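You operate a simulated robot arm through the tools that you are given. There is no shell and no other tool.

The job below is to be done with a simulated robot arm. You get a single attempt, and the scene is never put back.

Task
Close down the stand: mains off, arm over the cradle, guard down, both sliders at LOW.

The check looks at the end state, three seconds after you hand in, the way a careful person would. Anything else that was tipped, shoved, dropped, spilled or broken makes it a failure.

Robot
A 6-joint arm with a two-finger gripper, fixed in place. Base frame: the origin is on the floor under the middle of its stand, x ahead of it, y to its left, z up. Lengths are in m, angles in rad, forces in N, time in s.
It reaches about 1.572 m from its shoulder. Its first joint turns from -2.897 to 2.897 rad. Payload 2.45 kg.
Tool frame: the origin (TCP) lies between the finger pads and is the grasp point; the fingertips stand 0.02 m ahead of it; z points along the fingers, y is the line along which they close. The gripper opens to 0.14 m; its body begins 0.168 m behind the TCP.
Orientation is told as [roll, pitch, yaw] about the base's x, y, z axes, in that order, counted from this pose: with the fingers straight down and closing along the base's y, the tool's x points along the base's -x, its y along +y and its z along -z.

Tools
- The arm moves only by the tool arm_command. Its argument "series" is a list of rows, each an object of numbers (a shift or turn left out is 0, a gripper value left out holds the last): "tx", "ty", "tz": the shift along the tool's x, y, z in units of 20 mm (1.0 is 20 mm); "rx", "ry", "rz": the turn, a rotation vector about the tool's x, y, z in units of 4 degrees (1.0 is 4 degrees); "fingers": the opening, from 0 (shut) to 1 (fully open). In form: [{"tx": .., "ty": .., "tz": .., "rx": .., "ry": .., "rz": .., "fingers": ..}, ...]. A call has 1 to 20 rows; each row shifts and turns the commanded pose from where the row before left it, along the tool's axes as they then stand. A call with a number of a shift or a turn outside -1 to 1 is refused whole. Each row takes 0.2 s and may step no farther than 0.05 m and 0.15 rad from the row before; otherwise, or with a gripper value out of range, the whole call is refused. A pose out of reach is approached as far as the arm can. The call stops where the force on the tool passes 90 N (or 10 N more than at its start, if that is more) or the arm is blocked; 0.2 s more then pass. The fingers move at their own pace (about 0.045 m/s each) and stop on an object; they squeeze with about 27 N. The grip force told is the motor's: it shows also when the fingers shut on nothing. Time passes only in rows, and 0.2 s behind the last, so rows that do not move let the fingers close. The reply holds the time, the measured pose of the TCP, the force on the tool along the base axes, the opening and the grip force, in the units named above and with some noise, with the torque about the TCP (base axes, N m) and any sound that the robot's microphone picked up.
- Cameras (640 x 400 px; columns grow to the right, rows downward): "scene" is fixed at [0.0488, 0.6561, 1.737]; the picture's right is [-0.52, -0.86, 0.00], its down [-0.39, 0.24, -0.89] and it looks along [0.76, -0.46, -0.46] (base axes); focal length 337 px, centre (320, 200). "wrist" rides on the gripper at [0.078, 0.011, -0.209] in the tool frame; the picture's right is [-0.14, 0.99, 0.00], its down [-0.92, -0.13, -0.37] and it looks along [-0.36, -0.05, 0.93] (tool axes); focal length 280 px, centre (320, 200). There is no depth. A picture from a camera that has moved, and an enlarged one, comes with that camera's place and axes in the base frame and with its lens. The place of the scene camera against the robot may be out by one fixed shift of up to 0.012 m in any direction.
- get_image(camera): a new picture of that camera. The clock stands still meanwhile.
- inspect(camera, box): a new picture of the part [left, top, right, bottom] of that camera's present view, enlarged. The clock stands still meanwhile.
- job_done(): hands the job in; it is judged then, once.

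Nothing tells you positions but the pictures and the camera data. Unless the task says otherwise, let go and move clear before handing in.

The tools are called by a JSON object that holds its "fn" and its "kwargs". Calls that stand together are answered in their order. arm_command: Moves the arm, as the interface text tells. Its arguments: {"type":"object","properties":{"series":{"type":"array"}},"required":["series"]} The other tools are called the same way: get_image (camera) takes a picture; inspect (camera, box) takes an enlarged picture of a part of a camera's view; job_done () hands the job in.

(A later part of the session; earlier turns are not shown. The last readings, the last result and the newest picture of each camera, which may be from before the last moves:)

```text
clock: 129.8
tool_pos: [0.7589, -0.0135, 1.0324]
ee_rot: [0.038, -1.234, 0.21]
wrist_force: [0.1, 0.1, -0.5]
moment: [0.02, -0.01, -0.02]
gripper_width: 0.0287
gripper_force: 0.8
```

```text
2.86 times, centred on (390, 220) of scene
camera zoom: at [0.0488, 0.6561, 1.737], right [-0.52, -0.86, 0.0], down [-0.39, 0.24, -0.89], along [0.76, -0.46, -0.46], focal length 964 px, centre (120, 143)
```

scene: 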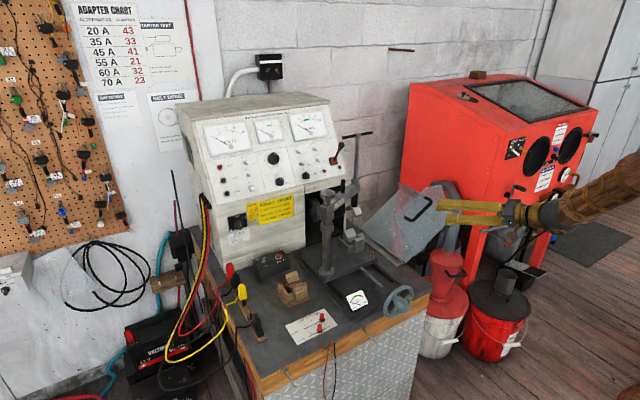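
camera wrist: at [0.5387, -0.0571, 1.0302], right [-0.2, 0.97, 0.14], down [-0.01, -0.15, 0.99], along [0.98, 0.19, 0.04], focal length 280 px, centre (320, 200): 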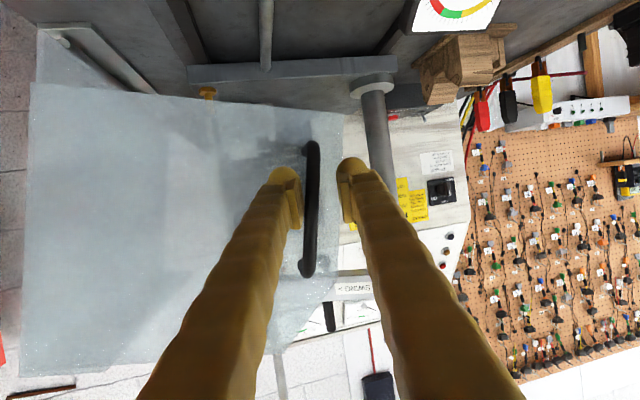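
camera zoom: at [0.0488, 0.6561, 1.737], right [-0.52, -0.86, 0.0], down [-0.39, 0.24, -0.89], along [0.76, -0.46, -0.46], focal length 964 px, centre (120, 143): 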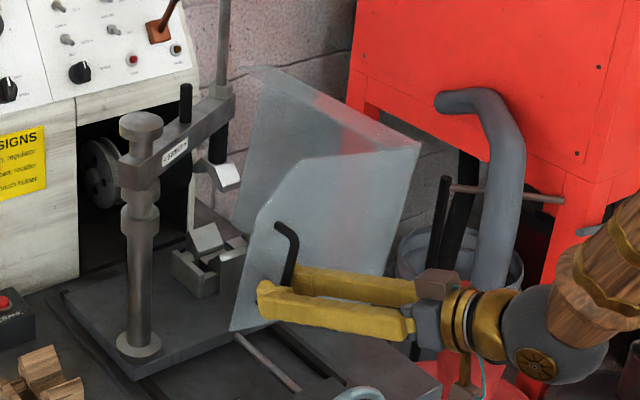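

The front panel's lower edge still slopes by about 10°, so roughly 10° remain. Continuing.

{"fn": "arm_command", "kwargs": {"series": [{"tx": 0.323, "ty": 0.245, "tz": 0.178, "rz": -0.5}, {"tx": 0.323, "ty": 0.244, "tz": 0.178, "rz": -0.5}, {"tx": 0.324, "ty": 0.243, "tz": 0.178, "rz": -0.5}, {"tx": 0.325, "ty": 0.242, "tz": 0.178, "rz": -0.5}]}}

{"fn": "get_image", "kwargs": {"camera": "wrist"}}

{"fn": "inspect", "kwargs": {"camera": "scene", "box": [300, 150, 480, 290]}}

```text
clock: 130.8
tool_pos: [0.7616, -0.0046, 1.0205]
ee_rot: [-0.288, -1.208, 0.574]
wrist_force: [-0.4, 0.3, 0.4]
moment: [0.01, -0.01, 0.02]
gripper_width: 0.0282
gripper_force: 0.1
out of reach, approached as far as the arm can: row 3, 4
```

```text
taken
camera wrist: at [0.5446, -0.0611, 1.0182], right [-0.25, 0.97, 0.03], down [-0.02, -0.04, 1.0], along [0.97, 0.25, 0.03], focal length 280 px, centre (320, 200)
```

wrist: 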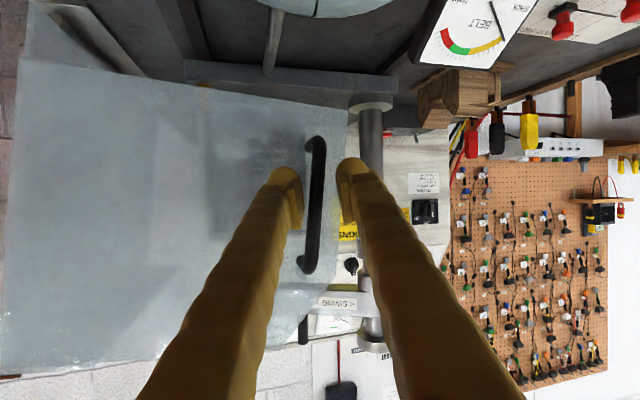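

```text
2.86 times, centred on (390, 220) of scene
camera zoom: at [0.0488, 0.6561, 1.737], right [-0.52, -0.86, 0.0], down [-0.39, 0.24, -0.89], along [0.76, -0.46, -0.46], focal length 964 px, centre (120, 143)
```

zoom: 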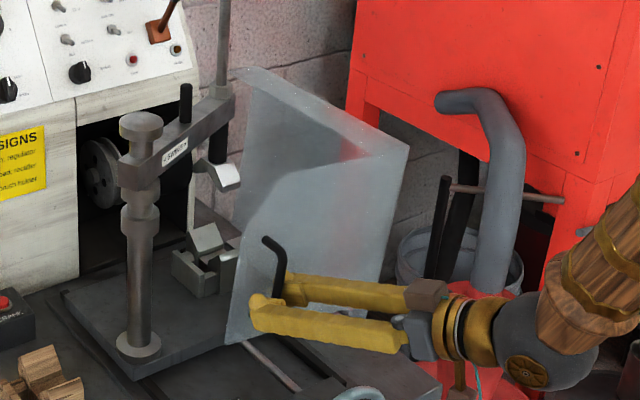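

The wrist is at its roll limit but the guard is only about 5° short. I'll keep pushing by translation only.

{"fn": "arm_command", "kwargs": {"series": [{"tx": 0.22, "ty": 0.315, "tz": 0.18}, {"tx": 0.22, "ty": 0.315, "tz": 0.18}]}}

{"fn": "get_image", "kwargs": {"camera": "wrist"}}

{"fn": "inspect", "kwargs": {"camera": "scene", "box": [300, 150, 480, 290]}}

```text
clock: 131.4
tool_pos: [0.7619, -0.0047, 1.0212]
ee_rot: [-0.288, -1.207, 0.57]
wrist_force: [1.1, 0.5, 0.1]
moment: [-0.03, 0.04, 0.0]
gripper_width: 0.028
gripper_force: 0.1
out of reach, approached as far as the arm can: row 1, 2
```

```text
taken
camera wrist: at [0.5446, -0.061, 1.0181], right [-0.25, 0.97, 0.03], down [-0.02, -0.04, 1.0], along [0.97, 0.25, 0.03], focal length 280 px, centre (320, 200)
```

wrist: 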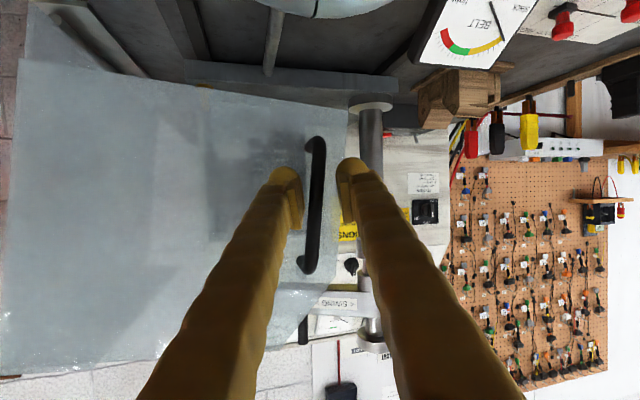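

```text
2.86 times, centred on (390, 220) of scene
camera zoom: at [0.0488, 0.6561, 1.737], right [-0.52, -0.86, 0.0], down [-0.39, 0.24, -0.89], along [0.76, -0.46, -0.46], focal length 964 px, centre (120, 143)
```

zoom: 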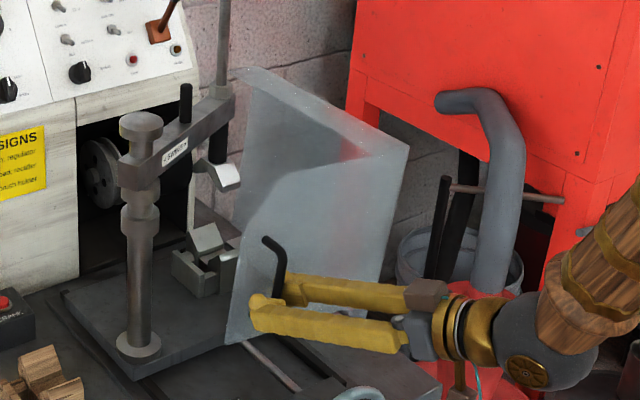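

Blocked by the joint limit again. I'll roll back 8° within the cage's slack and retry the push.

{"fn": "arm_command", "kwargs": {"series": [{"rz": 1}, {"rz": 1}, {"tx": 0.22, "ty": 0.315, "tz": 0.18}, {"tx": 0.22, "ty": 0.315, "tz": 0.18}]}}

{"fn": "get_image", "kwargs": {"camera": "wrist"}}

```text
clock: 132.4
tool_pos: [0.7631, 0.0072, 1.011]
ee_rot: [0.039, -1.234, 0.206]
wrist_force: [1.7, -2.3, -4.0]
moment: [0.06, 0.12, -0.01]
gripper_width: 0.0293
gripper_force: 1.0
```

```text
taken
camera wrist: at [0.544, -0.0367, 1.0071], right [-0.2, 0.97, 0.14], down [-0.01, -0.15, 0.99], along [0.98, 0.19, 0.04], focal length 280 px, centre (320, 200)
```

wrist: 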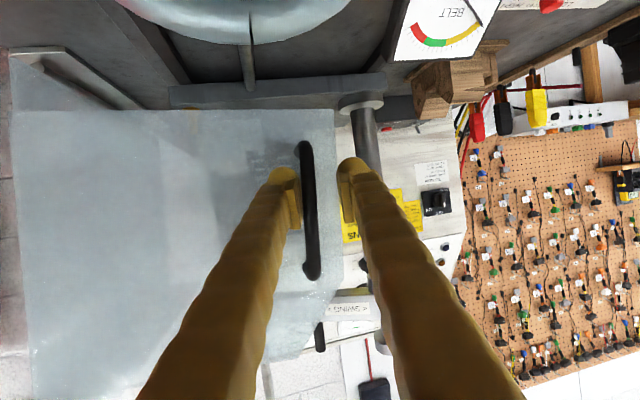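

It's moving again. The bar is now about 4–5° from vertical. One more small push.

{"fn": "arm_command", "kwargs": {"series": [{"tx": 0.26, "ty": 0.34, "tz": 0.18}, {"tx": 0.26, "ty": 0.34, "tz": 0.18}]}}

{"fn": "get_image", "kwargs": {"camera": "wrist"}}

{"fn": "inspect", "kwargs": {"camera": "scene", "box": [300, 150, 480, 290]}}

```text
clock: 133.0
tool_pos: [0.7632, 0.0197, 1.0013]
ee_rot: [0.037, -1.235, 0.209]
wrist_force: [1.9, -11.9, 5.2]
moment: [-0.25, -0.11, -0.05]
gripper_width: 0.0355
gripper_force: 6.0
```

```text
taken
camera wrist: at [0.5436, -0.0226, 0.9969], right [-0.2, 0.97, 0.14], down [-0.01, -0.15, 0.99], along [0.98, 0.19, 0.04], focal length 280 px, centre (320, 200)
```

wrist: 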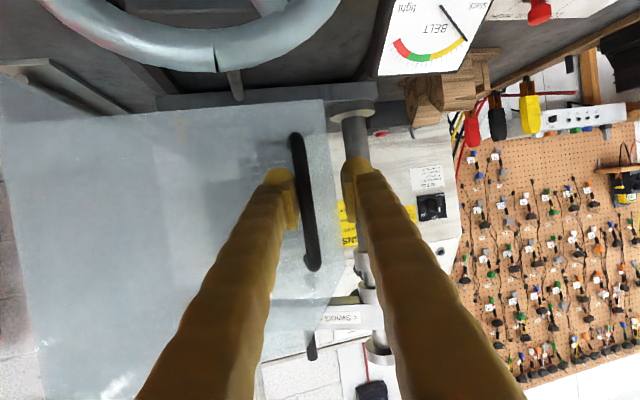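

```text
2.86 times, centred on (390, 220) of scene
camera zoom: at [0.0488, 0.6561, 1.737], right [-0.52, -0.86, 0.0], down [-0.39, 0.24, -0.89], along [0.76, -0.46, -0.46], focal length 964 px, centre (120, 143)
```

zoom: 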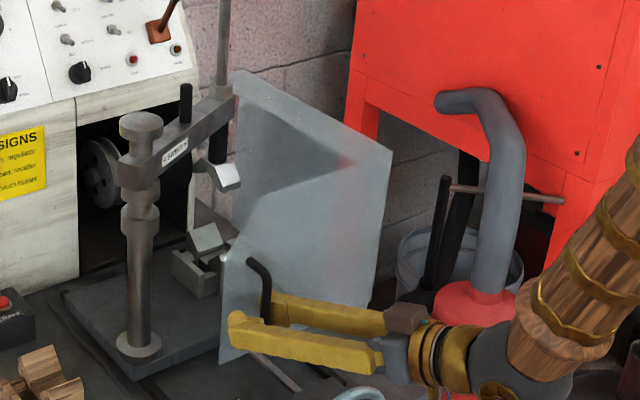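

Resistance rose to about 12 N and the bar is vertical, so the guard is at its closed stop. I'll ease off, open and back straight out.

{"fn": "arm_command", "kwargs": {"series": [{"ty": -0.35}, {"fingers": 0.42}, {}, {"tz": -0.5}, {"tz": -1}, {"tz": -1}, {"tz": -1}, {"tz": -1}]}}

{"fn": "get_image", "kwargs": {"camera": "wrist"}}

{"fn": "get_image", "kwargs": {"camera": "scene"}}

```text
clock: 134.8
tool_pos: [0.724, -0.0139, 1.0472]
ee_rot: [0.041, -1.232, 0.207]
wrist_force: [0.2, 0.2, 0.3]
moment: [0.01, 0.02, 0.0]
gripper_width: 0.059
gripper_force: 0.1
out of reach, approached as far as the arm can: row 5, 6, 7, 8
```

```text
taken
camera wrist: at [0.5031, -0.057, 1.0432], right [-0.2, 0.97, 0.14], down [-0.01, -0.15, 0.99], along [0.98, 0.19, 0.03], focal length 280 px, centre (320, 200)
```

wrist: 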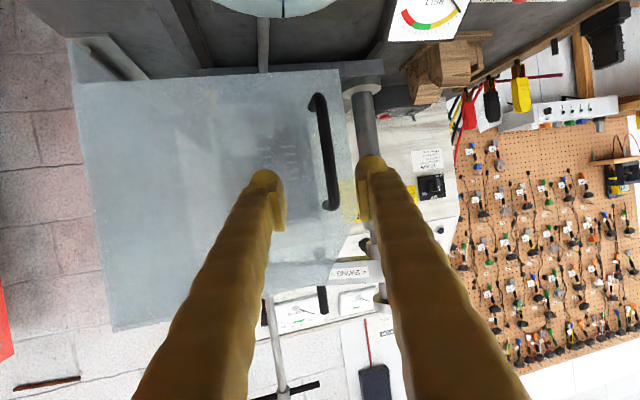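

```text
taken
```

scene: 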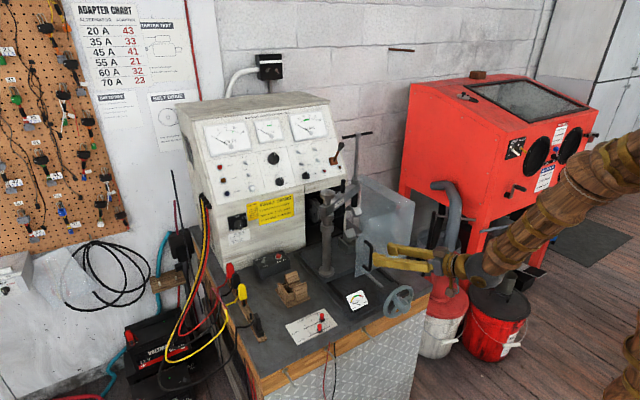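

The guard's front panel lower edge is now level (z≈0.913 at both ends), so the guard is down. I'll lift straight up, away from the handle.

{"fn": "arm_command", "kwargs": {"series": [{"tx": -0.945, "ty": 0.009, "tz": -0.327}, {"tx": -0.945, "ty": 0.009, "tz": -0.327}, {"tx": -0.945, "ty": 0.009, "tz": -0.327}, {"tx": -0.945, "ty": 0.009, "tz": -0.327}, {"tx": -0.945, "ty": 0.009, "tz": -0.327}, {"tx": -0.945, "ty": 0.009, "tz": -0.327}, {"tx": -0.945, "ty": 0.009, "tz": -0.327}, {"tx": -0.945, "ty": 0.009, "tz": -0.327}, {"tx": -0.945, "ty": 0.009, "tz": -0.327}, {"tx": -0.945, "ty": 0.009, "tz": -0.327}, {"tx": -0.945, "ty": 0.009, "tz": -0.327}, {"tx": -0.945, "ty": 0.009, "tz": -0.327}]}}

{"fn": "get_image", "kwargs": {"camera": "wrist"}}

{"fn": "inspect", "kwargs": {"camera": "scene", "box": [290, 130, 450, 290]}}

```text
clock: 137.4
tool_pos: [0.7249, -0.013, 1.29]
ee_rot: [0.04, -1.234, 0.209]
wrist_force: [-0.4, 0.4, 0.1]
moment: [0.01, 0.03, -0.03]
gripper_width: 0.0589
gripper_force: 0.1
```

```text
taken
camera wrist: at [0.5049, -0.0556, 1.2852], right [-0.2, 0.97, 0.14], down [-0.01, -0.15, 0.99], along [0.98, 0.19, 0.04], focal length 280 px, centre (320, 200)
```

wrist: 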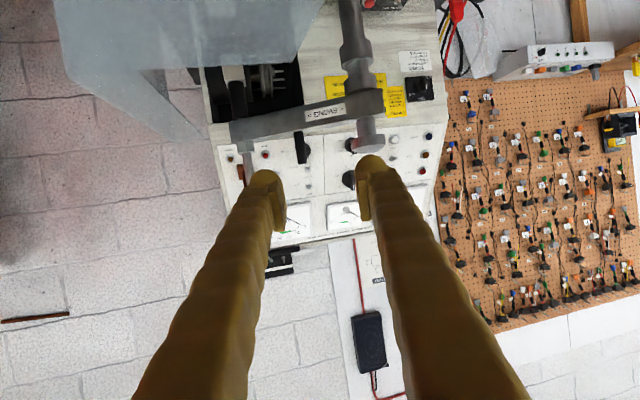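

```text
2.50 times, centred on (370, 210) of scene
camera zoom: at [0.0488, 0.6561, 1.737], right [-0.52, -0.86, 0.0], down [-0.39, 0.24, -0.89], along [0.76, -0.46, -0.46], focal length 843 px, centre (195, 175)
```

zoom: 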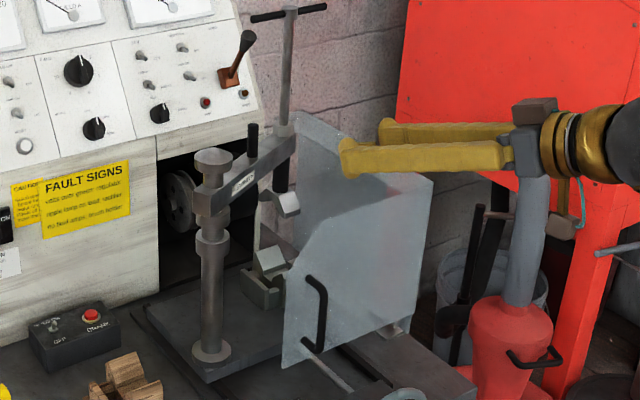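

Guard down, arm over the V-block. Now pitching the tool down again for the sliders.

{"fn": "arm_command", "kwargs": {"series": [{"ry": 1}, {"ry": 1}, {"ry": 1}, {"ry": 1}, {"ry": 1}, {"ry": 1}, {"ry": 1}, {"ry": 1}, {"ry": 1}, {"ry": 1}, {"ry": 1}, {"ry": 1}, {"ry": 1}, {"ry": 1}, {"ry": 1}, {"ry": 1}, {"ry": 1}, {"ry": 0.75}]}}

{"fn": "get_image", "kwargs": {"camera": "wrist"}}

{"fn": "get_image", "kwargs": {"camera": "scene"}}

```text
clock: 141.2
tool_pos: [0.7225, -0.013, 1.2884]
ee_rot: [0.013, 0.004, 0.245]
wrist_force: [-0.7, 0.1, 0.6]
moment: [0.0, -0.07, 0.01]
gripper_width: 0.0588
gripper_force: 0.0
```

```text
taken
camera wrist: at [0.6451, -0.0237, 1.4987], right [-0.11, 0.99, 0.01], down [0.93, 0.1, 0.36], along [0.36, 0.05, -0.93], focal length 280 px, centre (320, 200)
```

wrist: 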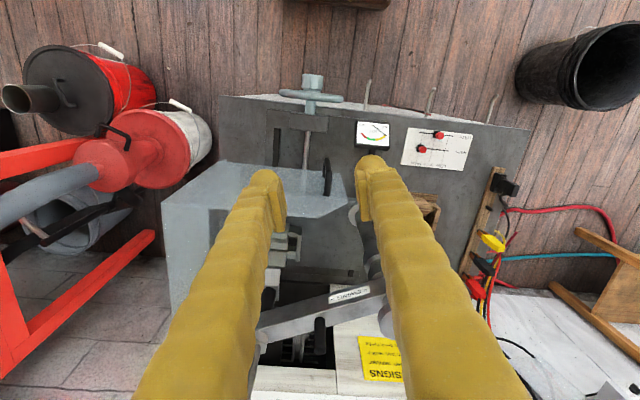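

```text
taken
```

scene: 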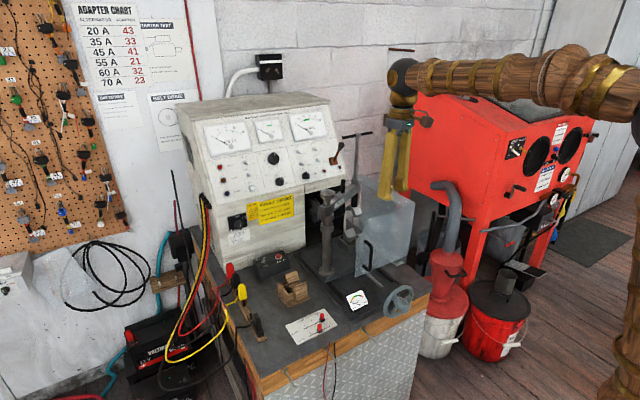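

Tool down, yaw 14°. I'll square it to yaw 0 (the slider slots run along y, with LOW at +y) and move above the slider plate for a close look.

{"fn": "arm_command", "kwargs": {"series": [{"rz": 1}, {"rz": 1}, {"rz": 1}, {"rz": 0.5}, {"ty": 1}, {"ty": 1}, {"ty": 1}, {"ty": 1}, {"ty": 1}, {"ty": 1}, {"ty": 1, "tz": 0.5}, {"ty": 1, "tz": 1}, {"ty": 1, "tz": 1}, {"ty": 1, "tz": 1}, {"ty": 1, "tz": 1}, {"ty": 1, "tz": 1}, {"tz": 1}, {"tz": 1}]}}

{"fn": "get_image", "kwargs": {"camera": "wrist"}}

{"fn": "get_image", "kwargs": {"camera": "scene"}}

```text
clock: 145.0
tool_pos: [0.7206, 0.2273, 1.1425]
ee_rot: [0.009, 0.007, 0.0]
wrist_force: [-0.6, 0.4, 1.0]
moment: [0.04, 0.0, 0.02]
gripper_width: 0.0589
gripper_force: 0.0
```

```text
taken
camera wrist: at [0.6433, 0.2357, 1.3525], right [0.14, 0.99, 0.01], down [0.92, -0.13, 0.36], along [0.36, -0.04, -0.93], focal length 280 px, centre (320, 200)
```

wrist: 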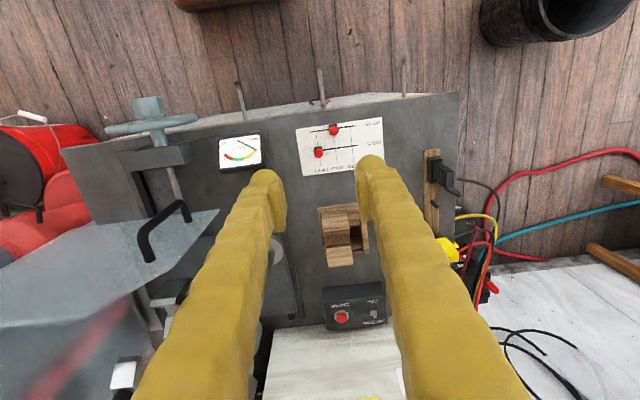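

```text
taken
```

scene: 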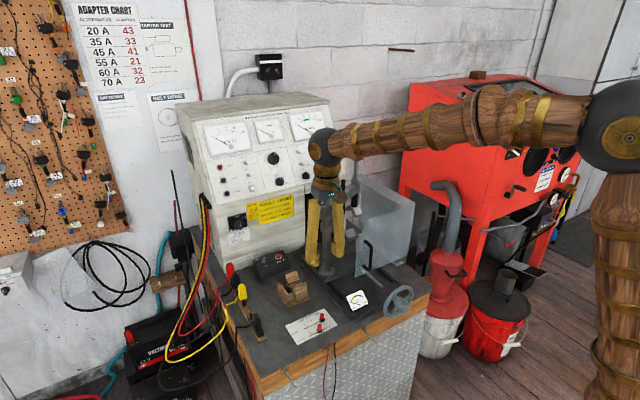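

Sliders are in view between the fingers. Zooming in to measure them.

{"fn": "inspect", "kwargs": {"camera": "wrist", "box": [285, 105, 395, 185]}}

{"fn": "inspect", "kwargs": {"camera": "scene", "box": [280, 300, 350, 350]}}

```text
5.00 times, centred on (340, 145) of wrist
camera zoom: at [0.6433, 0.2357, 1.3525], right [0.14, 0.99, 0.01], down [0.92, -0.13, 0.36], along [0.36, -0.04, -0.93], focal length 1402 px, centre (220, 475)
```

zoom: 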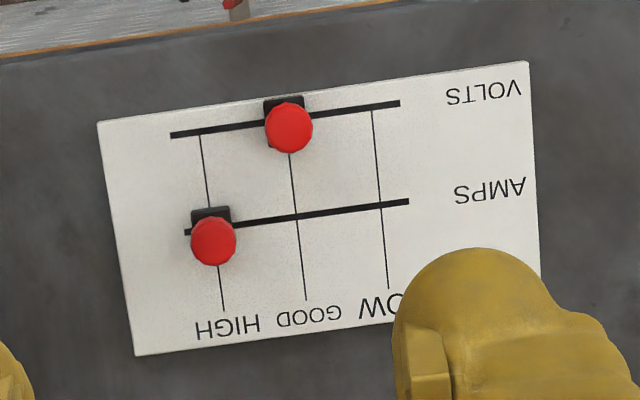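

```text
8.00 times, centred on (315, 325) of scene
camera zoom: at [0.0488, 0.6561, 1.737], right [-0.52, -0.86, 0.0], down [-0.39, 0.24, -0.89], along [0.76, -0.46, -0.46], focal length 2698 px, centre (360, -800)
```

zoom: 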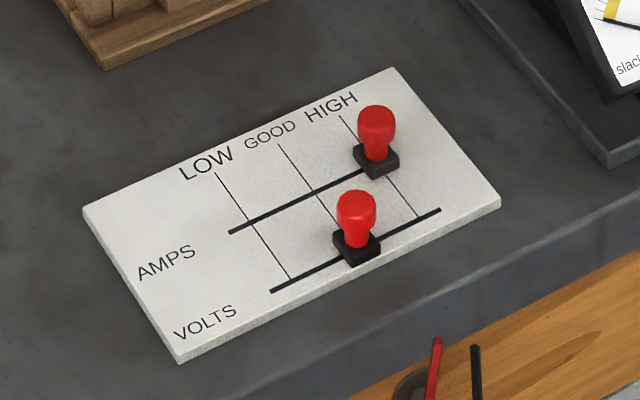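

Plate top is at z≈0.846. The VOLTS knob is at (0.708, 0.255) on GOOD and the AMPS knob at (0.741, 0.223) on HIGH. LOW is at y≈0.285 for both, and knob tops are at z≈0.871. I'll do VOLTS first, descending above it.

{"fn": "arm_command", "kwargs": {"series": [{"tx": 0.735, "ty": 0.63, "fingers": 0.3}, {"ty": 0.63}, {"tz": 1}, {"tz": 1}, {"tz": 1}, {"tz": 1}, {"tz": 1}, {"tz": 1}, {"tz": 1}, {"tz": 1}, {"tz": 1}, {"tz": 1}, {"tz": 0.4}]}}

{"fn": "get_image", "kwargs": {"camera": "wrist"}}

{"fn": "inspect", "kwargs": {"camera": "scene", "box": [260, 250, 380, 350]}}

```text
clock: 147.8
tool_pos: [0.7054, 0.2565, 0.9336]
ee_rot: [0.012, 0.01, 0.0]
wrist_force: [0.4, -0.2, -0.4]
moment: [0.0, 0.0, -0.03]
gripper_width: 0.042
gripper_force: 0.0
```

```text
taken
camera wrist: at [0.6284, 0.2647, 1.1437], right [0.14, 0.99, 0.01], down [0.92, -0.13, 0.36], along [0.36, -0.04, -0.93], focal length 280 px, centre (320, 200)
```

wrist: 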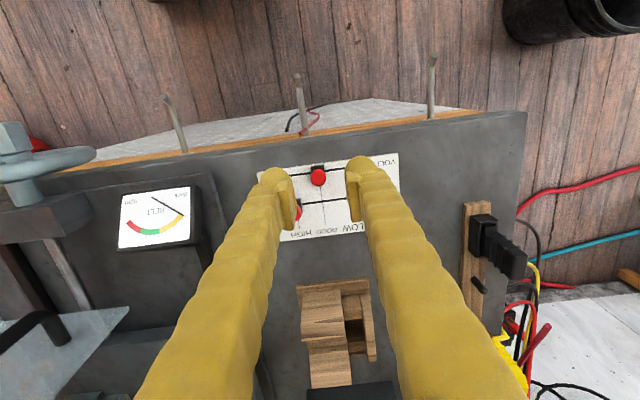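

```text
4.00 times, centred on (320, 300) of scene
camera zoom: at [0.0488, 0.6561, 1.737], right [-0.52, -0.86, 0.0], down [-0.39, 0.24, -0.89], along [0.76, -0.46, -0.46], focal length 1349 px, centre (320, -200)
```

zoom: 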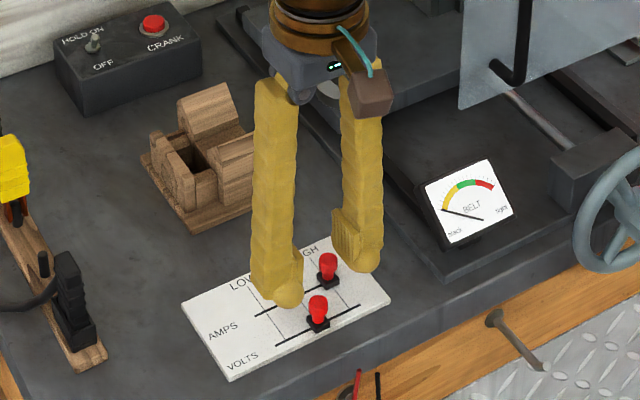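

Checking finger clearance to the AMPS knob before going down.

{"fn": "inspect", "kwargs": {"camera": "wrist", "box": [240, 130, 400, 250]}}

{"fn": "inspect", "kwargs": {"camera": "scene", "box": [300, 290, 360, 340]}}

```text
3.33 times, centred on (320, 190) of wrist
camera zoom: at [0.6284, 0.2647, 1.1437], right [0.14, 0.99, 0.01], down [0.92, -0.13, 0.36], along [0.36, -0.04, -0.93], focal length 935 px, centre (320, 233)
```

zoom: 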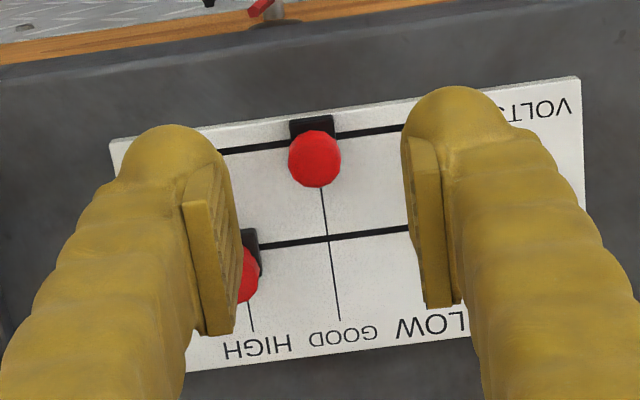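

```text
8.00 times, centred on (330, 315) of scene
camera zoom: at [0.0488, 0.6561, 1.737], right [-0.52, -0.86, 0.0], down [-0.39, 0.24, -0.89], along [0.76, -0.46, -0.46], focal length 2698 px, centre (240, -720)
```

zoom: 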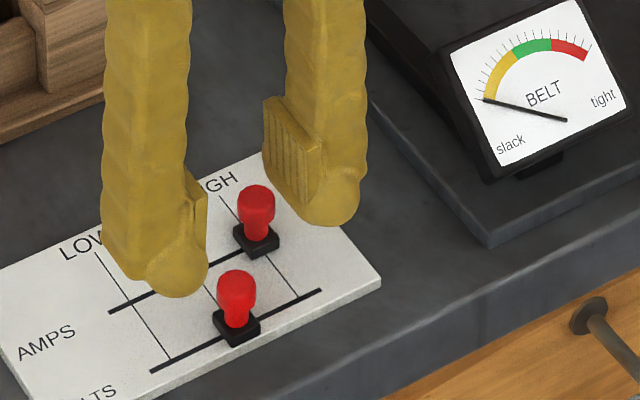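

Finger edges should clear the AMPS knob by about 8 mm. Shifting 2 mm away from it and descending to grip height.

{"fn": "arm_command", "kwargs": {"series": [{"tx": 0.1, "tz": 0.8}, {"tz": 0.8}, {"tz": 0.7}, {"tz": 0.6}]}}

{"fn": "inspect", "kwargs": {"camera": "wrist", "box": [240, 130, 400, 250]}}

{"fn": "inspect", "kwargs": {"camera": "scene", "box": [290, 280, 370, 340]}}

```text
clock: 148.8
tool_pos: [0.7028, 0.2573, 0.8768]
ee_rot: [0.012, 0.009, 0.0]
wrist_force: [-0.1, 0.4, -0.4]
moment: [0.02, 0.01, 0.0]
gripper_width: 0.0419
gripper_force: 0.0
```

```text
3.33 times, centred on (320, 190) of wrist
camera zoom: at [0.6252, 0.2656, 1.0867], right [0.14, 0.99, 0.01], down [0.92, -0.13, 0.36], along [0.36, -0.04, -0.93], focal length 935 px, centre (320, 233)
```

zoom: 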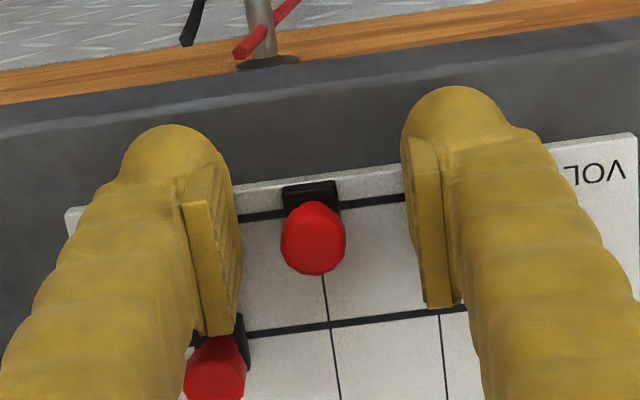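

```text
6.67 times, centred on (330, 310) of scene
camera zoom: at [0.0488, 0.6561, 1.737], right [-0.52, -0.86, 0.0], down [-0.39, 0.24, -0.89], along [0.76, -0.46, -0.46], focal length 2248 px, centre (253, -533)
```

zoom: 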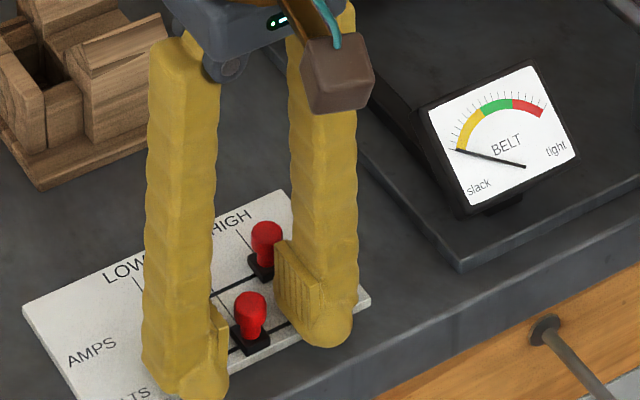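

The VOLTS knob is between the pads and AMPS is clear. Closing on VOLTS.

{"fn": "arm_command", "kwargs": {"series": [{"fingers": 0}, {}, {}, {}]}}

{"fn": "inspect", "kwargs": {"camera": "wrist", "box": [240, 130, 400, 250]}}

```text
clock: 149.8
tool_pos: [0.701, 0.2569, 0.8776]
ee_rot: [0.01, 0.01, 0.0]
wrist_force: [1.5, -0.6, -3.1]
moment: [-0.21, -0.01, -0.09]
gripper_width: 0.0113
gripper_force: 38.0
```

```text
3.33 times, centred on (320, 190) of wrist
camera zoom: at [0.6252, 0.2656, 1.0867], right [0.14, 0.99, 0.01], down [0.92, -0.13, 0.36], along [0.36, -0.04, -0.93], focal length 935 px, centre (320, 233)
```

zoom: 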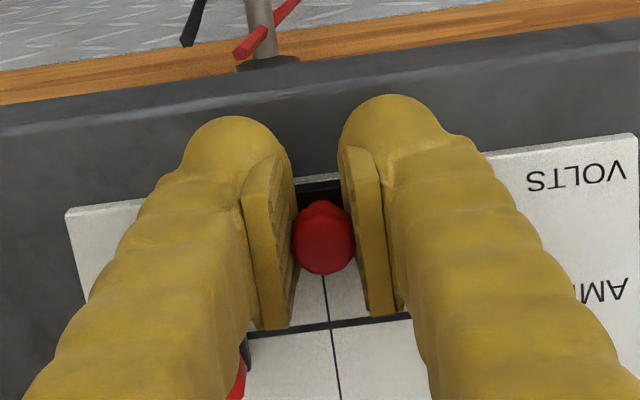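

Gripped. Sliding VOLTS 30 mm towards LOW (+y).

{"fn": "arm_command", "kwargs": {"series": [{"ty": 0.4}, {"ty": 0.4}, {"ty": 0.4}, {"ty": 0.3}, {}]}}

{"fn": "inspect", "kwargs": {"camera": "wrist", "box": [240, 130, 400, 250]}}

{"fn": "inspect", "kwargs": {"camera": "scene", "box": [280, 290, 360, 350]}}

```text
clock: 151.0
tool_pos: [0.702, 0.2853, 0.877]
ee_rot: [0.011, 0.01, -0.001]
wrist_force: [-18.9, -23.2, 17.0]
moment: [-0.37, 0.15, -0.24]
gripper_width: 0.0112
gripper_force: 38.3
```

```text
3.33 times, centred on (320, 190) of wrist
camera zoom: at [0.6255, 0.2942, 1.0868], right [0.14, 0.99, 0.01], down [0.92, -0.13, 0.36], along [0.36, -0.04, -0.93], focal length 935 px, centre (320, 233)
```

zoom: 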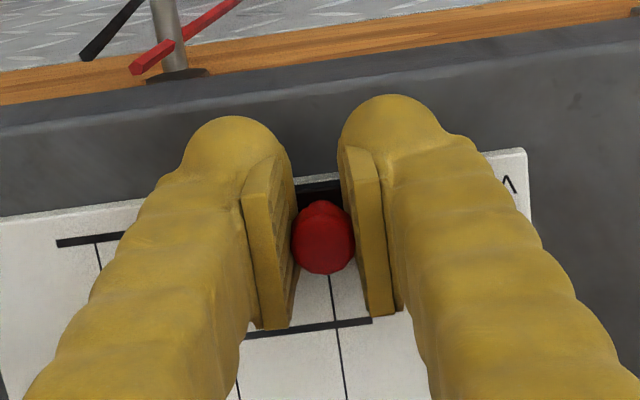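

```text
6.67 times, centred on (320, 320) of scene
camera zoom: at [0.0488, 0.6561, 1.737], right [-0.52, -0.86, 0.0], down [-0.39, 0.24, -0.89], along [0.76, -0.46, -0.46], focal length 2248 px, centre (320, -600)
```

zoom: 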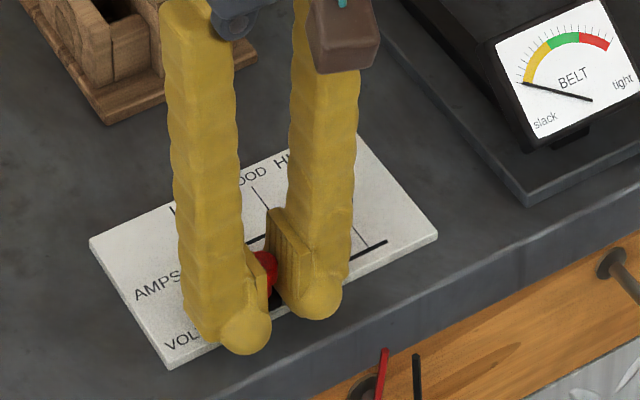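

VOLTS hit its end stop on the LOW line. Easing off, releasing and lifting.

{"fn": "arm_command", "kwargs": {"series": [{"ty": -0.08}, {"fingers": 0.3}, {}, {}, {"tz": -1}, {"tz": -1}, {"tz": -1}]}}

{"fn": "inspect", "kwargs": {"camera": "wrist", "box": [220, 110, 420, 250]}}

{"fn": "inspect", "kwargs": {"camera": "scene", "box": [280, 290, 360, 350]}}

```text
clock: 152.6
tool_pos: [0.7038, 0.2849, 0.9364]
ee_rot: [0.01, 0.008, -0.001]
wrist_force: [0.6, 0.6, 0.3]
moment: [0.01, 0.03, -0.02]
gripper_width: 0.042
gripper_force: 0.0
```

```text
2.86 times, centred on (320, 180) of wrist
camera zoom: at [0.6264, 0.2939, 1.1471], right [0.14, 0.99, 0.01], down [0.92, -0.13, 0.36], along [0.36, -0.04, -0.93], focal length 801 px, centre (320, 257)
```

zoom: 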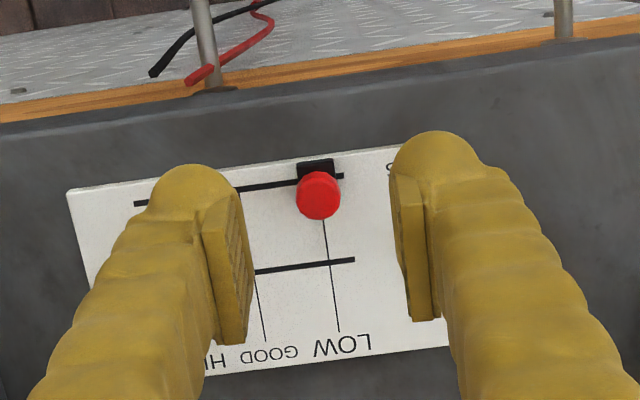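

```text
6.67 times, centred on (320, 320) of scene
camera zoom: at [0.0488, 0.6561, 1.737], right [-0.52, -0.86, 0.0], down [-0.39, 0.24, -0.89], along [0.76, -0.46, -0.46], focal length 2248 px, centre (320, -600)
```

zoom: 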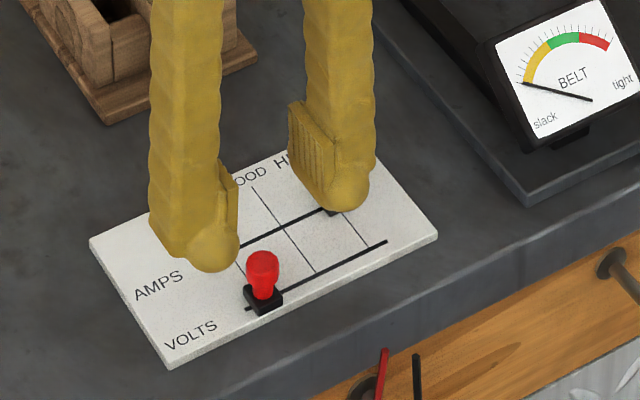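

VOLTS is on LOW. Moving over to the AMPS knob at (0.741, 0.224), biased slightly away from VOLTS.

{"fn": "arm_command", "kwargs": {"series": [{"tx": -0.7, "ty": -0.985}, {"tx": -0.7, "ty": -0.985}, {"tx": -0.7, "ty": -0.985}]}}

{"fn": "inspect", "kwargs": {"camera": "wrist", "box": [220, 110, 420, 250]}}

{"fn": "inspect", "kwargs": {"camera": "scene", "box": [280, 290, 360, 350]}}

```text
clock: 153.4
tool_pos: [0.7458, 0.2254, 0.9354]
ee_rot: [0.01, 0.008, 0.0]
wrist_force: [0.3, -0.1, -0.5]
moment: [0.03, 0.05, -0.01]
gripper_width: 0.0419
gripper_force: 0.0
```

```text
2.86 times, centred on (320, 180) of wrist
camera zoom: at [0.6681, 0.2339, 1.1454], right [0.14, 0.99, 0.01], down [0.92, -0.13, 0.36], along [0.36, -0.04, -0.93], focal length 801 px, centre (320, 257)
```

zoom: 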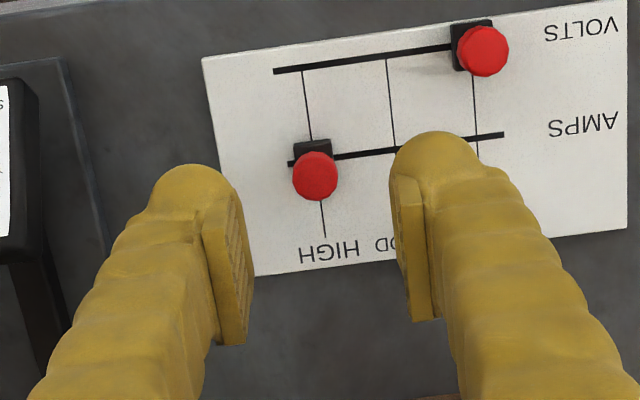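

```text
6.67 times, centred on (320, 320) of scene
camera zoom: at [0.0488, 0.6561, 1.737], right [-0.52, -0.86, 0.0], down [-0.39, 0.24, -0.89], along [0.76, -0.46, -0.46], focal length 2248 px, centre (320, -600)
```

zoom: 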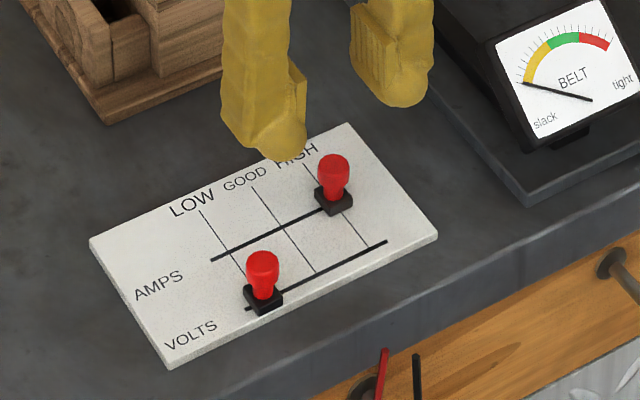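

Centred on AMPS. Descending and closing.

{"fn": "arm_command", "kwargs": {"series": [{"tz": 0.8}, {"tz": 0.8}, {"tz": 0.7}, {"tz": 0.6}, {"fingers": 0}, {}, {}, {}]}}

{"fn": "inspect", "kwargs": {"camera": "wrist", "box": [220, 110, 420, 250]}}

{"fn": "inspect", "kwargs": {"camera": "scene", "box": [280, 290, 360, 350]}}

```text
clock: 155.2
tool_pos: [0.7454, 0.2252, 0.8783]
ee_rot: [0.01, 0.008, -0.001]
wrist_force: [2.6, 0.2, -3.1]
moment: [-0.05, -0.07, -0.01]
gripper_width: 0.0114
gripper_force: 38.2
```

```text
2.86 times, centred on (320, 180) of wrist
camera zoom: at [0.6683, 0.2335, 1.0877], right [0.14, 0.99, 0.01], down [0.92, -0.13, 0.36], along [0.36, -0.04, -0.93], focal length 801 px, centre (320, 257)
```

zoom: 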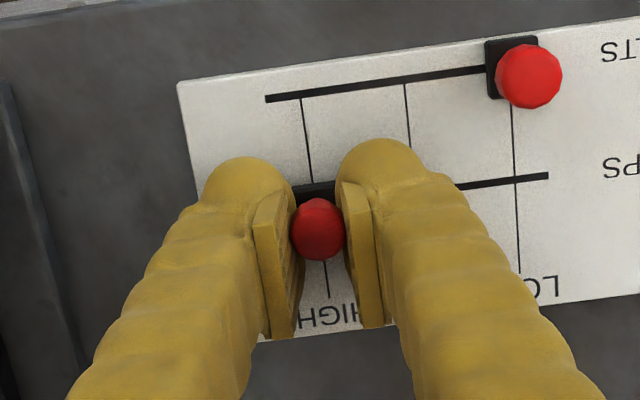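

```text
6.67 times, centred on (320, 320) of scene
camera zoom: at [0.0488, 0.6561, 1.737], right [-0.52, -0.86, 0.0], down [-0.39, 0.24, -0.89], along [0.76, -0.46, -0.46], focal length 2248 px, centre (320, -600)
```

zoom: 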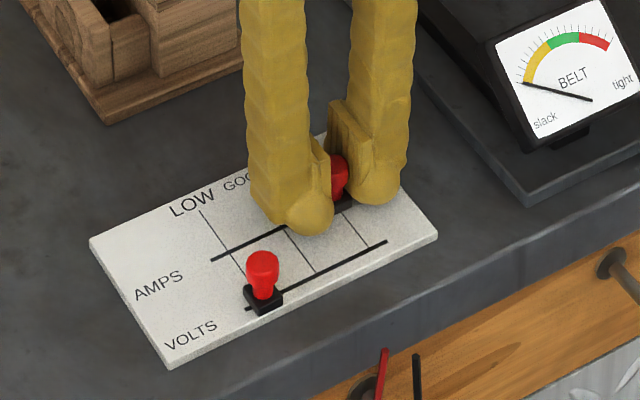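

Gripped, but the finger edge would pass VOLTS with only about 3 mm to spare. I'll reopen slightly, shift 5 mm further from VOLTS, and regrip before sliding.

{"fn": "arm_command", "kwargs": {"series": [{"fingers": 0.17}, {}, {"tx": -0.25}, {"fingers": 0}, {}, {}]}}

{"fn": "inspect", "kwargs": {"camera": "wrist", "box": [220, 110, 420, 250]}}

```text
clock: 156.6
tool_pos: [0.7505, 0.2243, 0.8769]
ee_rot: [0.009, 0.01, -0.001]
wrist_force: [-2.5, 3.0, -4.9]
moment: [-0.11, -0.01, -0.06]
gripper_width: 0.0112
gripper_force: 38.2
```

```text
2.86 times, centred on (320, 180) of wrist
camera zoom: at [0.6727, 0.233, 1.0873], right [0.14, 0.99, 0.01], down [0.92, -0.13, 0.36], along [0.36, -0.04, -0.93], focal length 801 px, centre (320, 257)
```

zoom: 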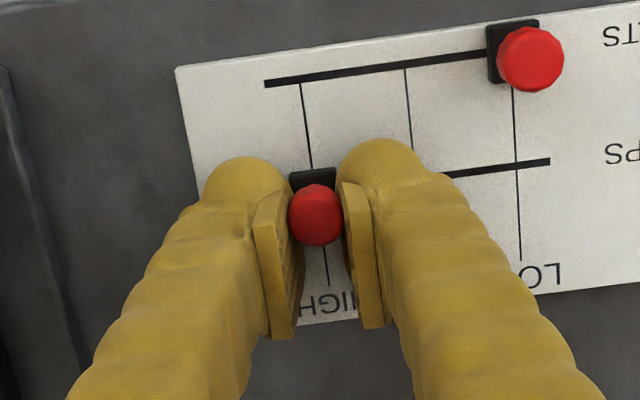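

Good grip with more clearance. Sliding AMPS towards LOW, first half.

{"fn": "arm_command", "kwargs": {"series": [{"ty": 0.4}, {"ty": 0.4}, {"ty": 0.4}, {"ty": 0.4}, {"ty": 0.4}]}}

{"fn": "inspect", "kwargs": {"camera": "wrist", "box": [220, 110, 420, 250]}}

```text
clock: 157.8
tool_pos: [0.7498, 0.2636, 0.8768]
ee_rot: [0.012, 0.007, 0.001]
wrist_force: [-0.5, -0.4, 9.5]
moment: [-0.13, -0.02, -0.01]
gripper_width: 0.0113
gripper_force: 38.0
```

```text
2.86 times, centred on (320, 180) of wrist
camera zoom: at [0.6723, 0.2728, 1.0871], right [0.14, 0.99, 0.01], down [0.92, -0.13, 0.36], along [0.36, -0.04, -0.93], focal length 801 px, centre (320, 257)
```

zoom: 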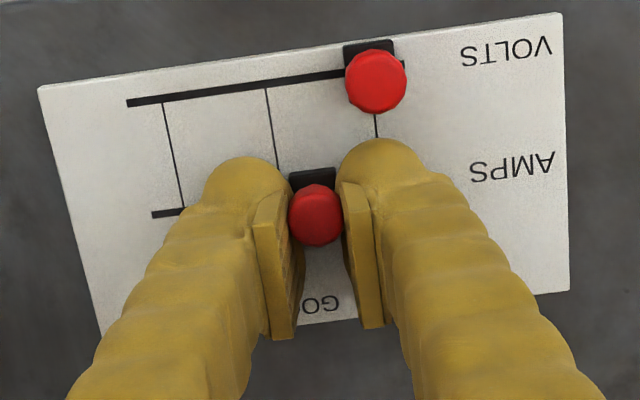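

VOLTS is untouched. Sliding AMPS the rest of the way.

{"fn": "arm_command", "kwargs": {"series": [{"ty": 0.4}, {"ty": 0.4}, {"ty": 0.3}, {}]}}

{"fn": "inspect", "kwargs": {"camera": "wrist", "box": [220, 110, 420, 250]}}

```text
clock: 158.8
tool_pos: [0.7512, 0.286, 0.8768]
ee_rot: [0.012, 0.007, -0.001]
wrist_force: [10.2, -28.8, 9.0]
moment: [-0.28, 0.01, 0.17]
gripper_width: 0.0109
gripper_force: 37.9
```

```text
2.86 times, centred on (320, 180) of wrist
camera zoom: at [0.6727, 0.2943, 1.0872], right [0.14, 0.99, 0.01], down [0.92, -0.13, 0.36], along [0.36, -0.04, -0.93], focal length 801 px, centre (320, 257)
```

zoom: 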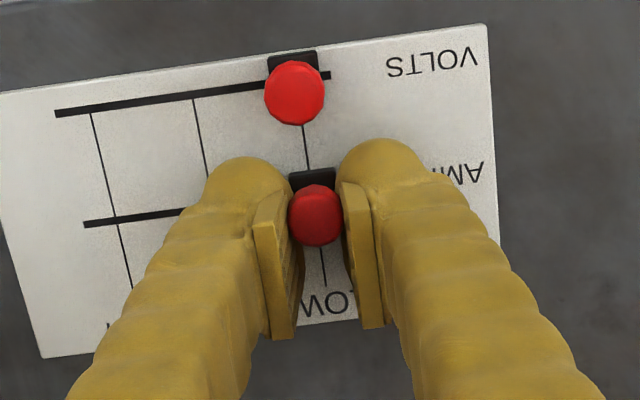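

AMPS is at its stop on LOW. Easing off, releasing and lifting clear.

{"fn": "arm_command", "kwargs": {"series": [{"ty": -0.07}, {"fingers": 0.3}, {}, {}, {"tz": -1}, {"tz": -1}, {"tz": -1}, {"tz": -1}, {"tz": -1}, {"tz": -1}, {"tz": -1}, {"tz": -1}]}}

{"fn": "inspect", "kwargs": {"camera": "wrist", "box": [260, 110, 380, 210]}}

{"fn": "inspect", "kwargs": {"camera": "scene", "box": [280, 290, 360, 350]}}

```text
clock: 161.4
tool_pos: [0.7503, 0.2845, 1.0371]
ee_rot: [0.011, 0.008, -0.001]
wrist_force: [0.1, -0.2, -0.8]
moment: [-0.01, 0.0, 0.0]
gripper_width: 0.042
gripper_force: 0.0
```

```text
4.00 times, centred on (320, 160) of wrist
camera zoom: at [0.6735, 0.2918, 1.2478], right [0.14, 0.99, 0.01], down [0.92, -0.13, 0.36], along [0.36, -0.04, -0.93], focal length 1122 px, centre (320, 360)
```

zoom: 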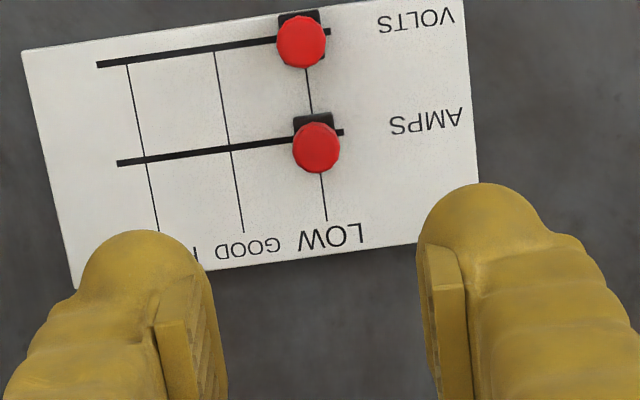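

```text
6.67 times, centred on (320, 320) of scene
camera zoom: at [0.0488, 0.6561, 1.737], right [-0.52, -0.86, 0.0], down [-0.39, 0.24, -0.89], along [0.76, -0.46, -0.46], focal length 2248 px, centre (320, -600)
```

zoom: 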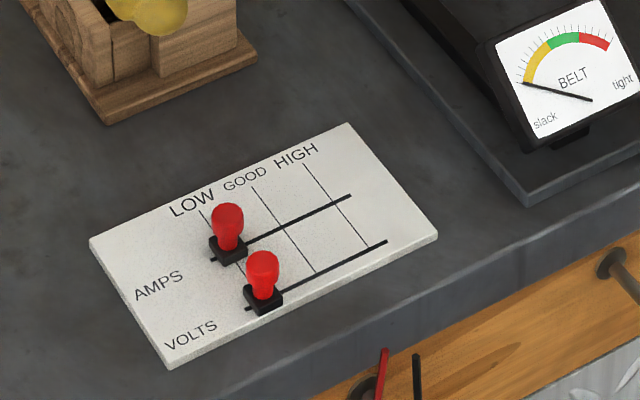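

Both sliders sit on LOW. I'll rise well clear and do a last check of everything.

{"fn": "arm_command", "kwargs": {"series": [{"tz": -1}, {"tz": -1}, {"tz": -1}, {"tz": -1}, {"tz": -1}, {"tz": -1}, {"tz": -1, "tx": 1}, {"tz": -1, "tx": 1}, {"tz": -1, "tx": 1}, {"tz": -1, "tx": 1}, {"tz": -1, "tx": 1}, {"tz": -1, "tx": 1}, {"tz": -1, "tx": 1}, {"tz": -1, "tx": 1}, {"tz": -1, "tx": 1}, {"tz": -1, "tx": 1}, {"tx": 1}]}}

{"fn": "get_image", "kwargs": {"camera": "scene"}}

{"fn": "get_image", "kwargs": {"camera": "wrist"}}

{"fn": "inspect", "kwargs": {"camera": "scene", "box": [180, 90, 350, 230]}}

{"fn": "inspect", "kwargs": {"camera": "scene", "box": [290, 160, 450, 290]}}

```text
clock: 165.0
tool_pos: [0.535, 0.28, 1.359]
ee_rot: [0.009, 0.01, 0.001]
wrist_force: [-0.2, -0.4, -0.9]
moment: [-0.01, 0.04, -0.01]
gripper_width: 0.042
gripper_force: 0.1
```

```text
taken
```

scene: 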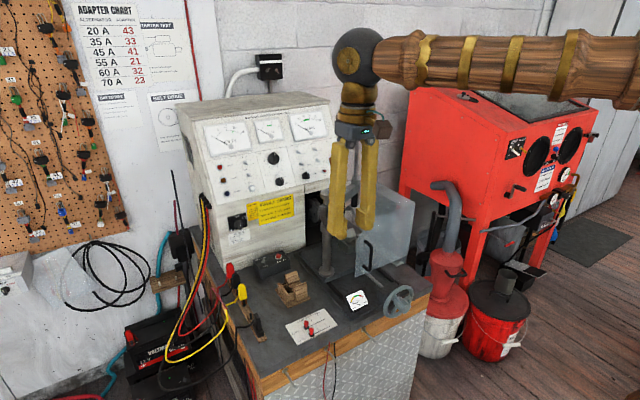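

```text
taken
camera wrist: at [0.4577, 0.2887, 1.569], right [0.14, 0.99, 0.01], down [0.92, -0.13, 0.36], along [0.36, -0.04, -0.93], focal length 280 px, centre (320, 200)
```

wrist: 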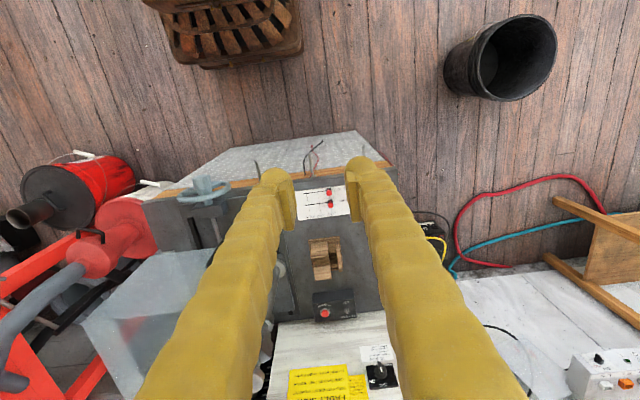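

```text
2.86 times, centred on (265, 160) of scene
camera zoom: at [0.0488, 0.6561, 1.737], right [-0.52, -0.86, 0.0], down [-0.39, 0.24, -0.89], along [0.76, -0.46, -0.46], focal length 964 px, centre (477, 314)
```

zoom: 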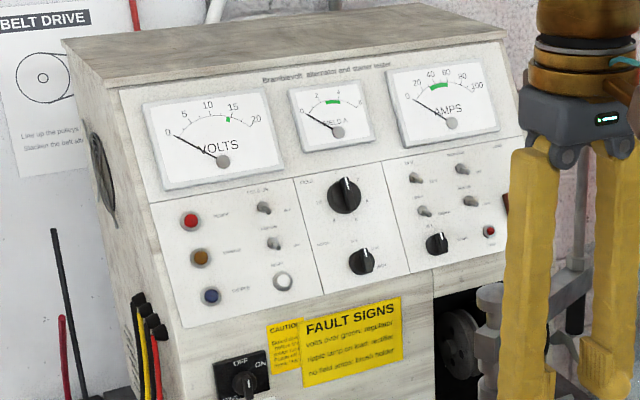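

```text
3.08 times, centred on (370, 225) of scene
camera zoom: at [0.0488, 0.6561, 1.737], right [-0.52, -0.86, 0.0], down [-0.39, 0.24, -0.89], along [0.76, -0.46, -0.46], focal length 1038 px, centre (166, 123)
```

zoom: 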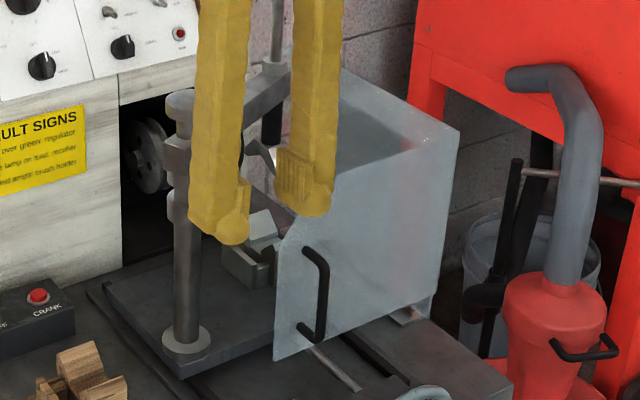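

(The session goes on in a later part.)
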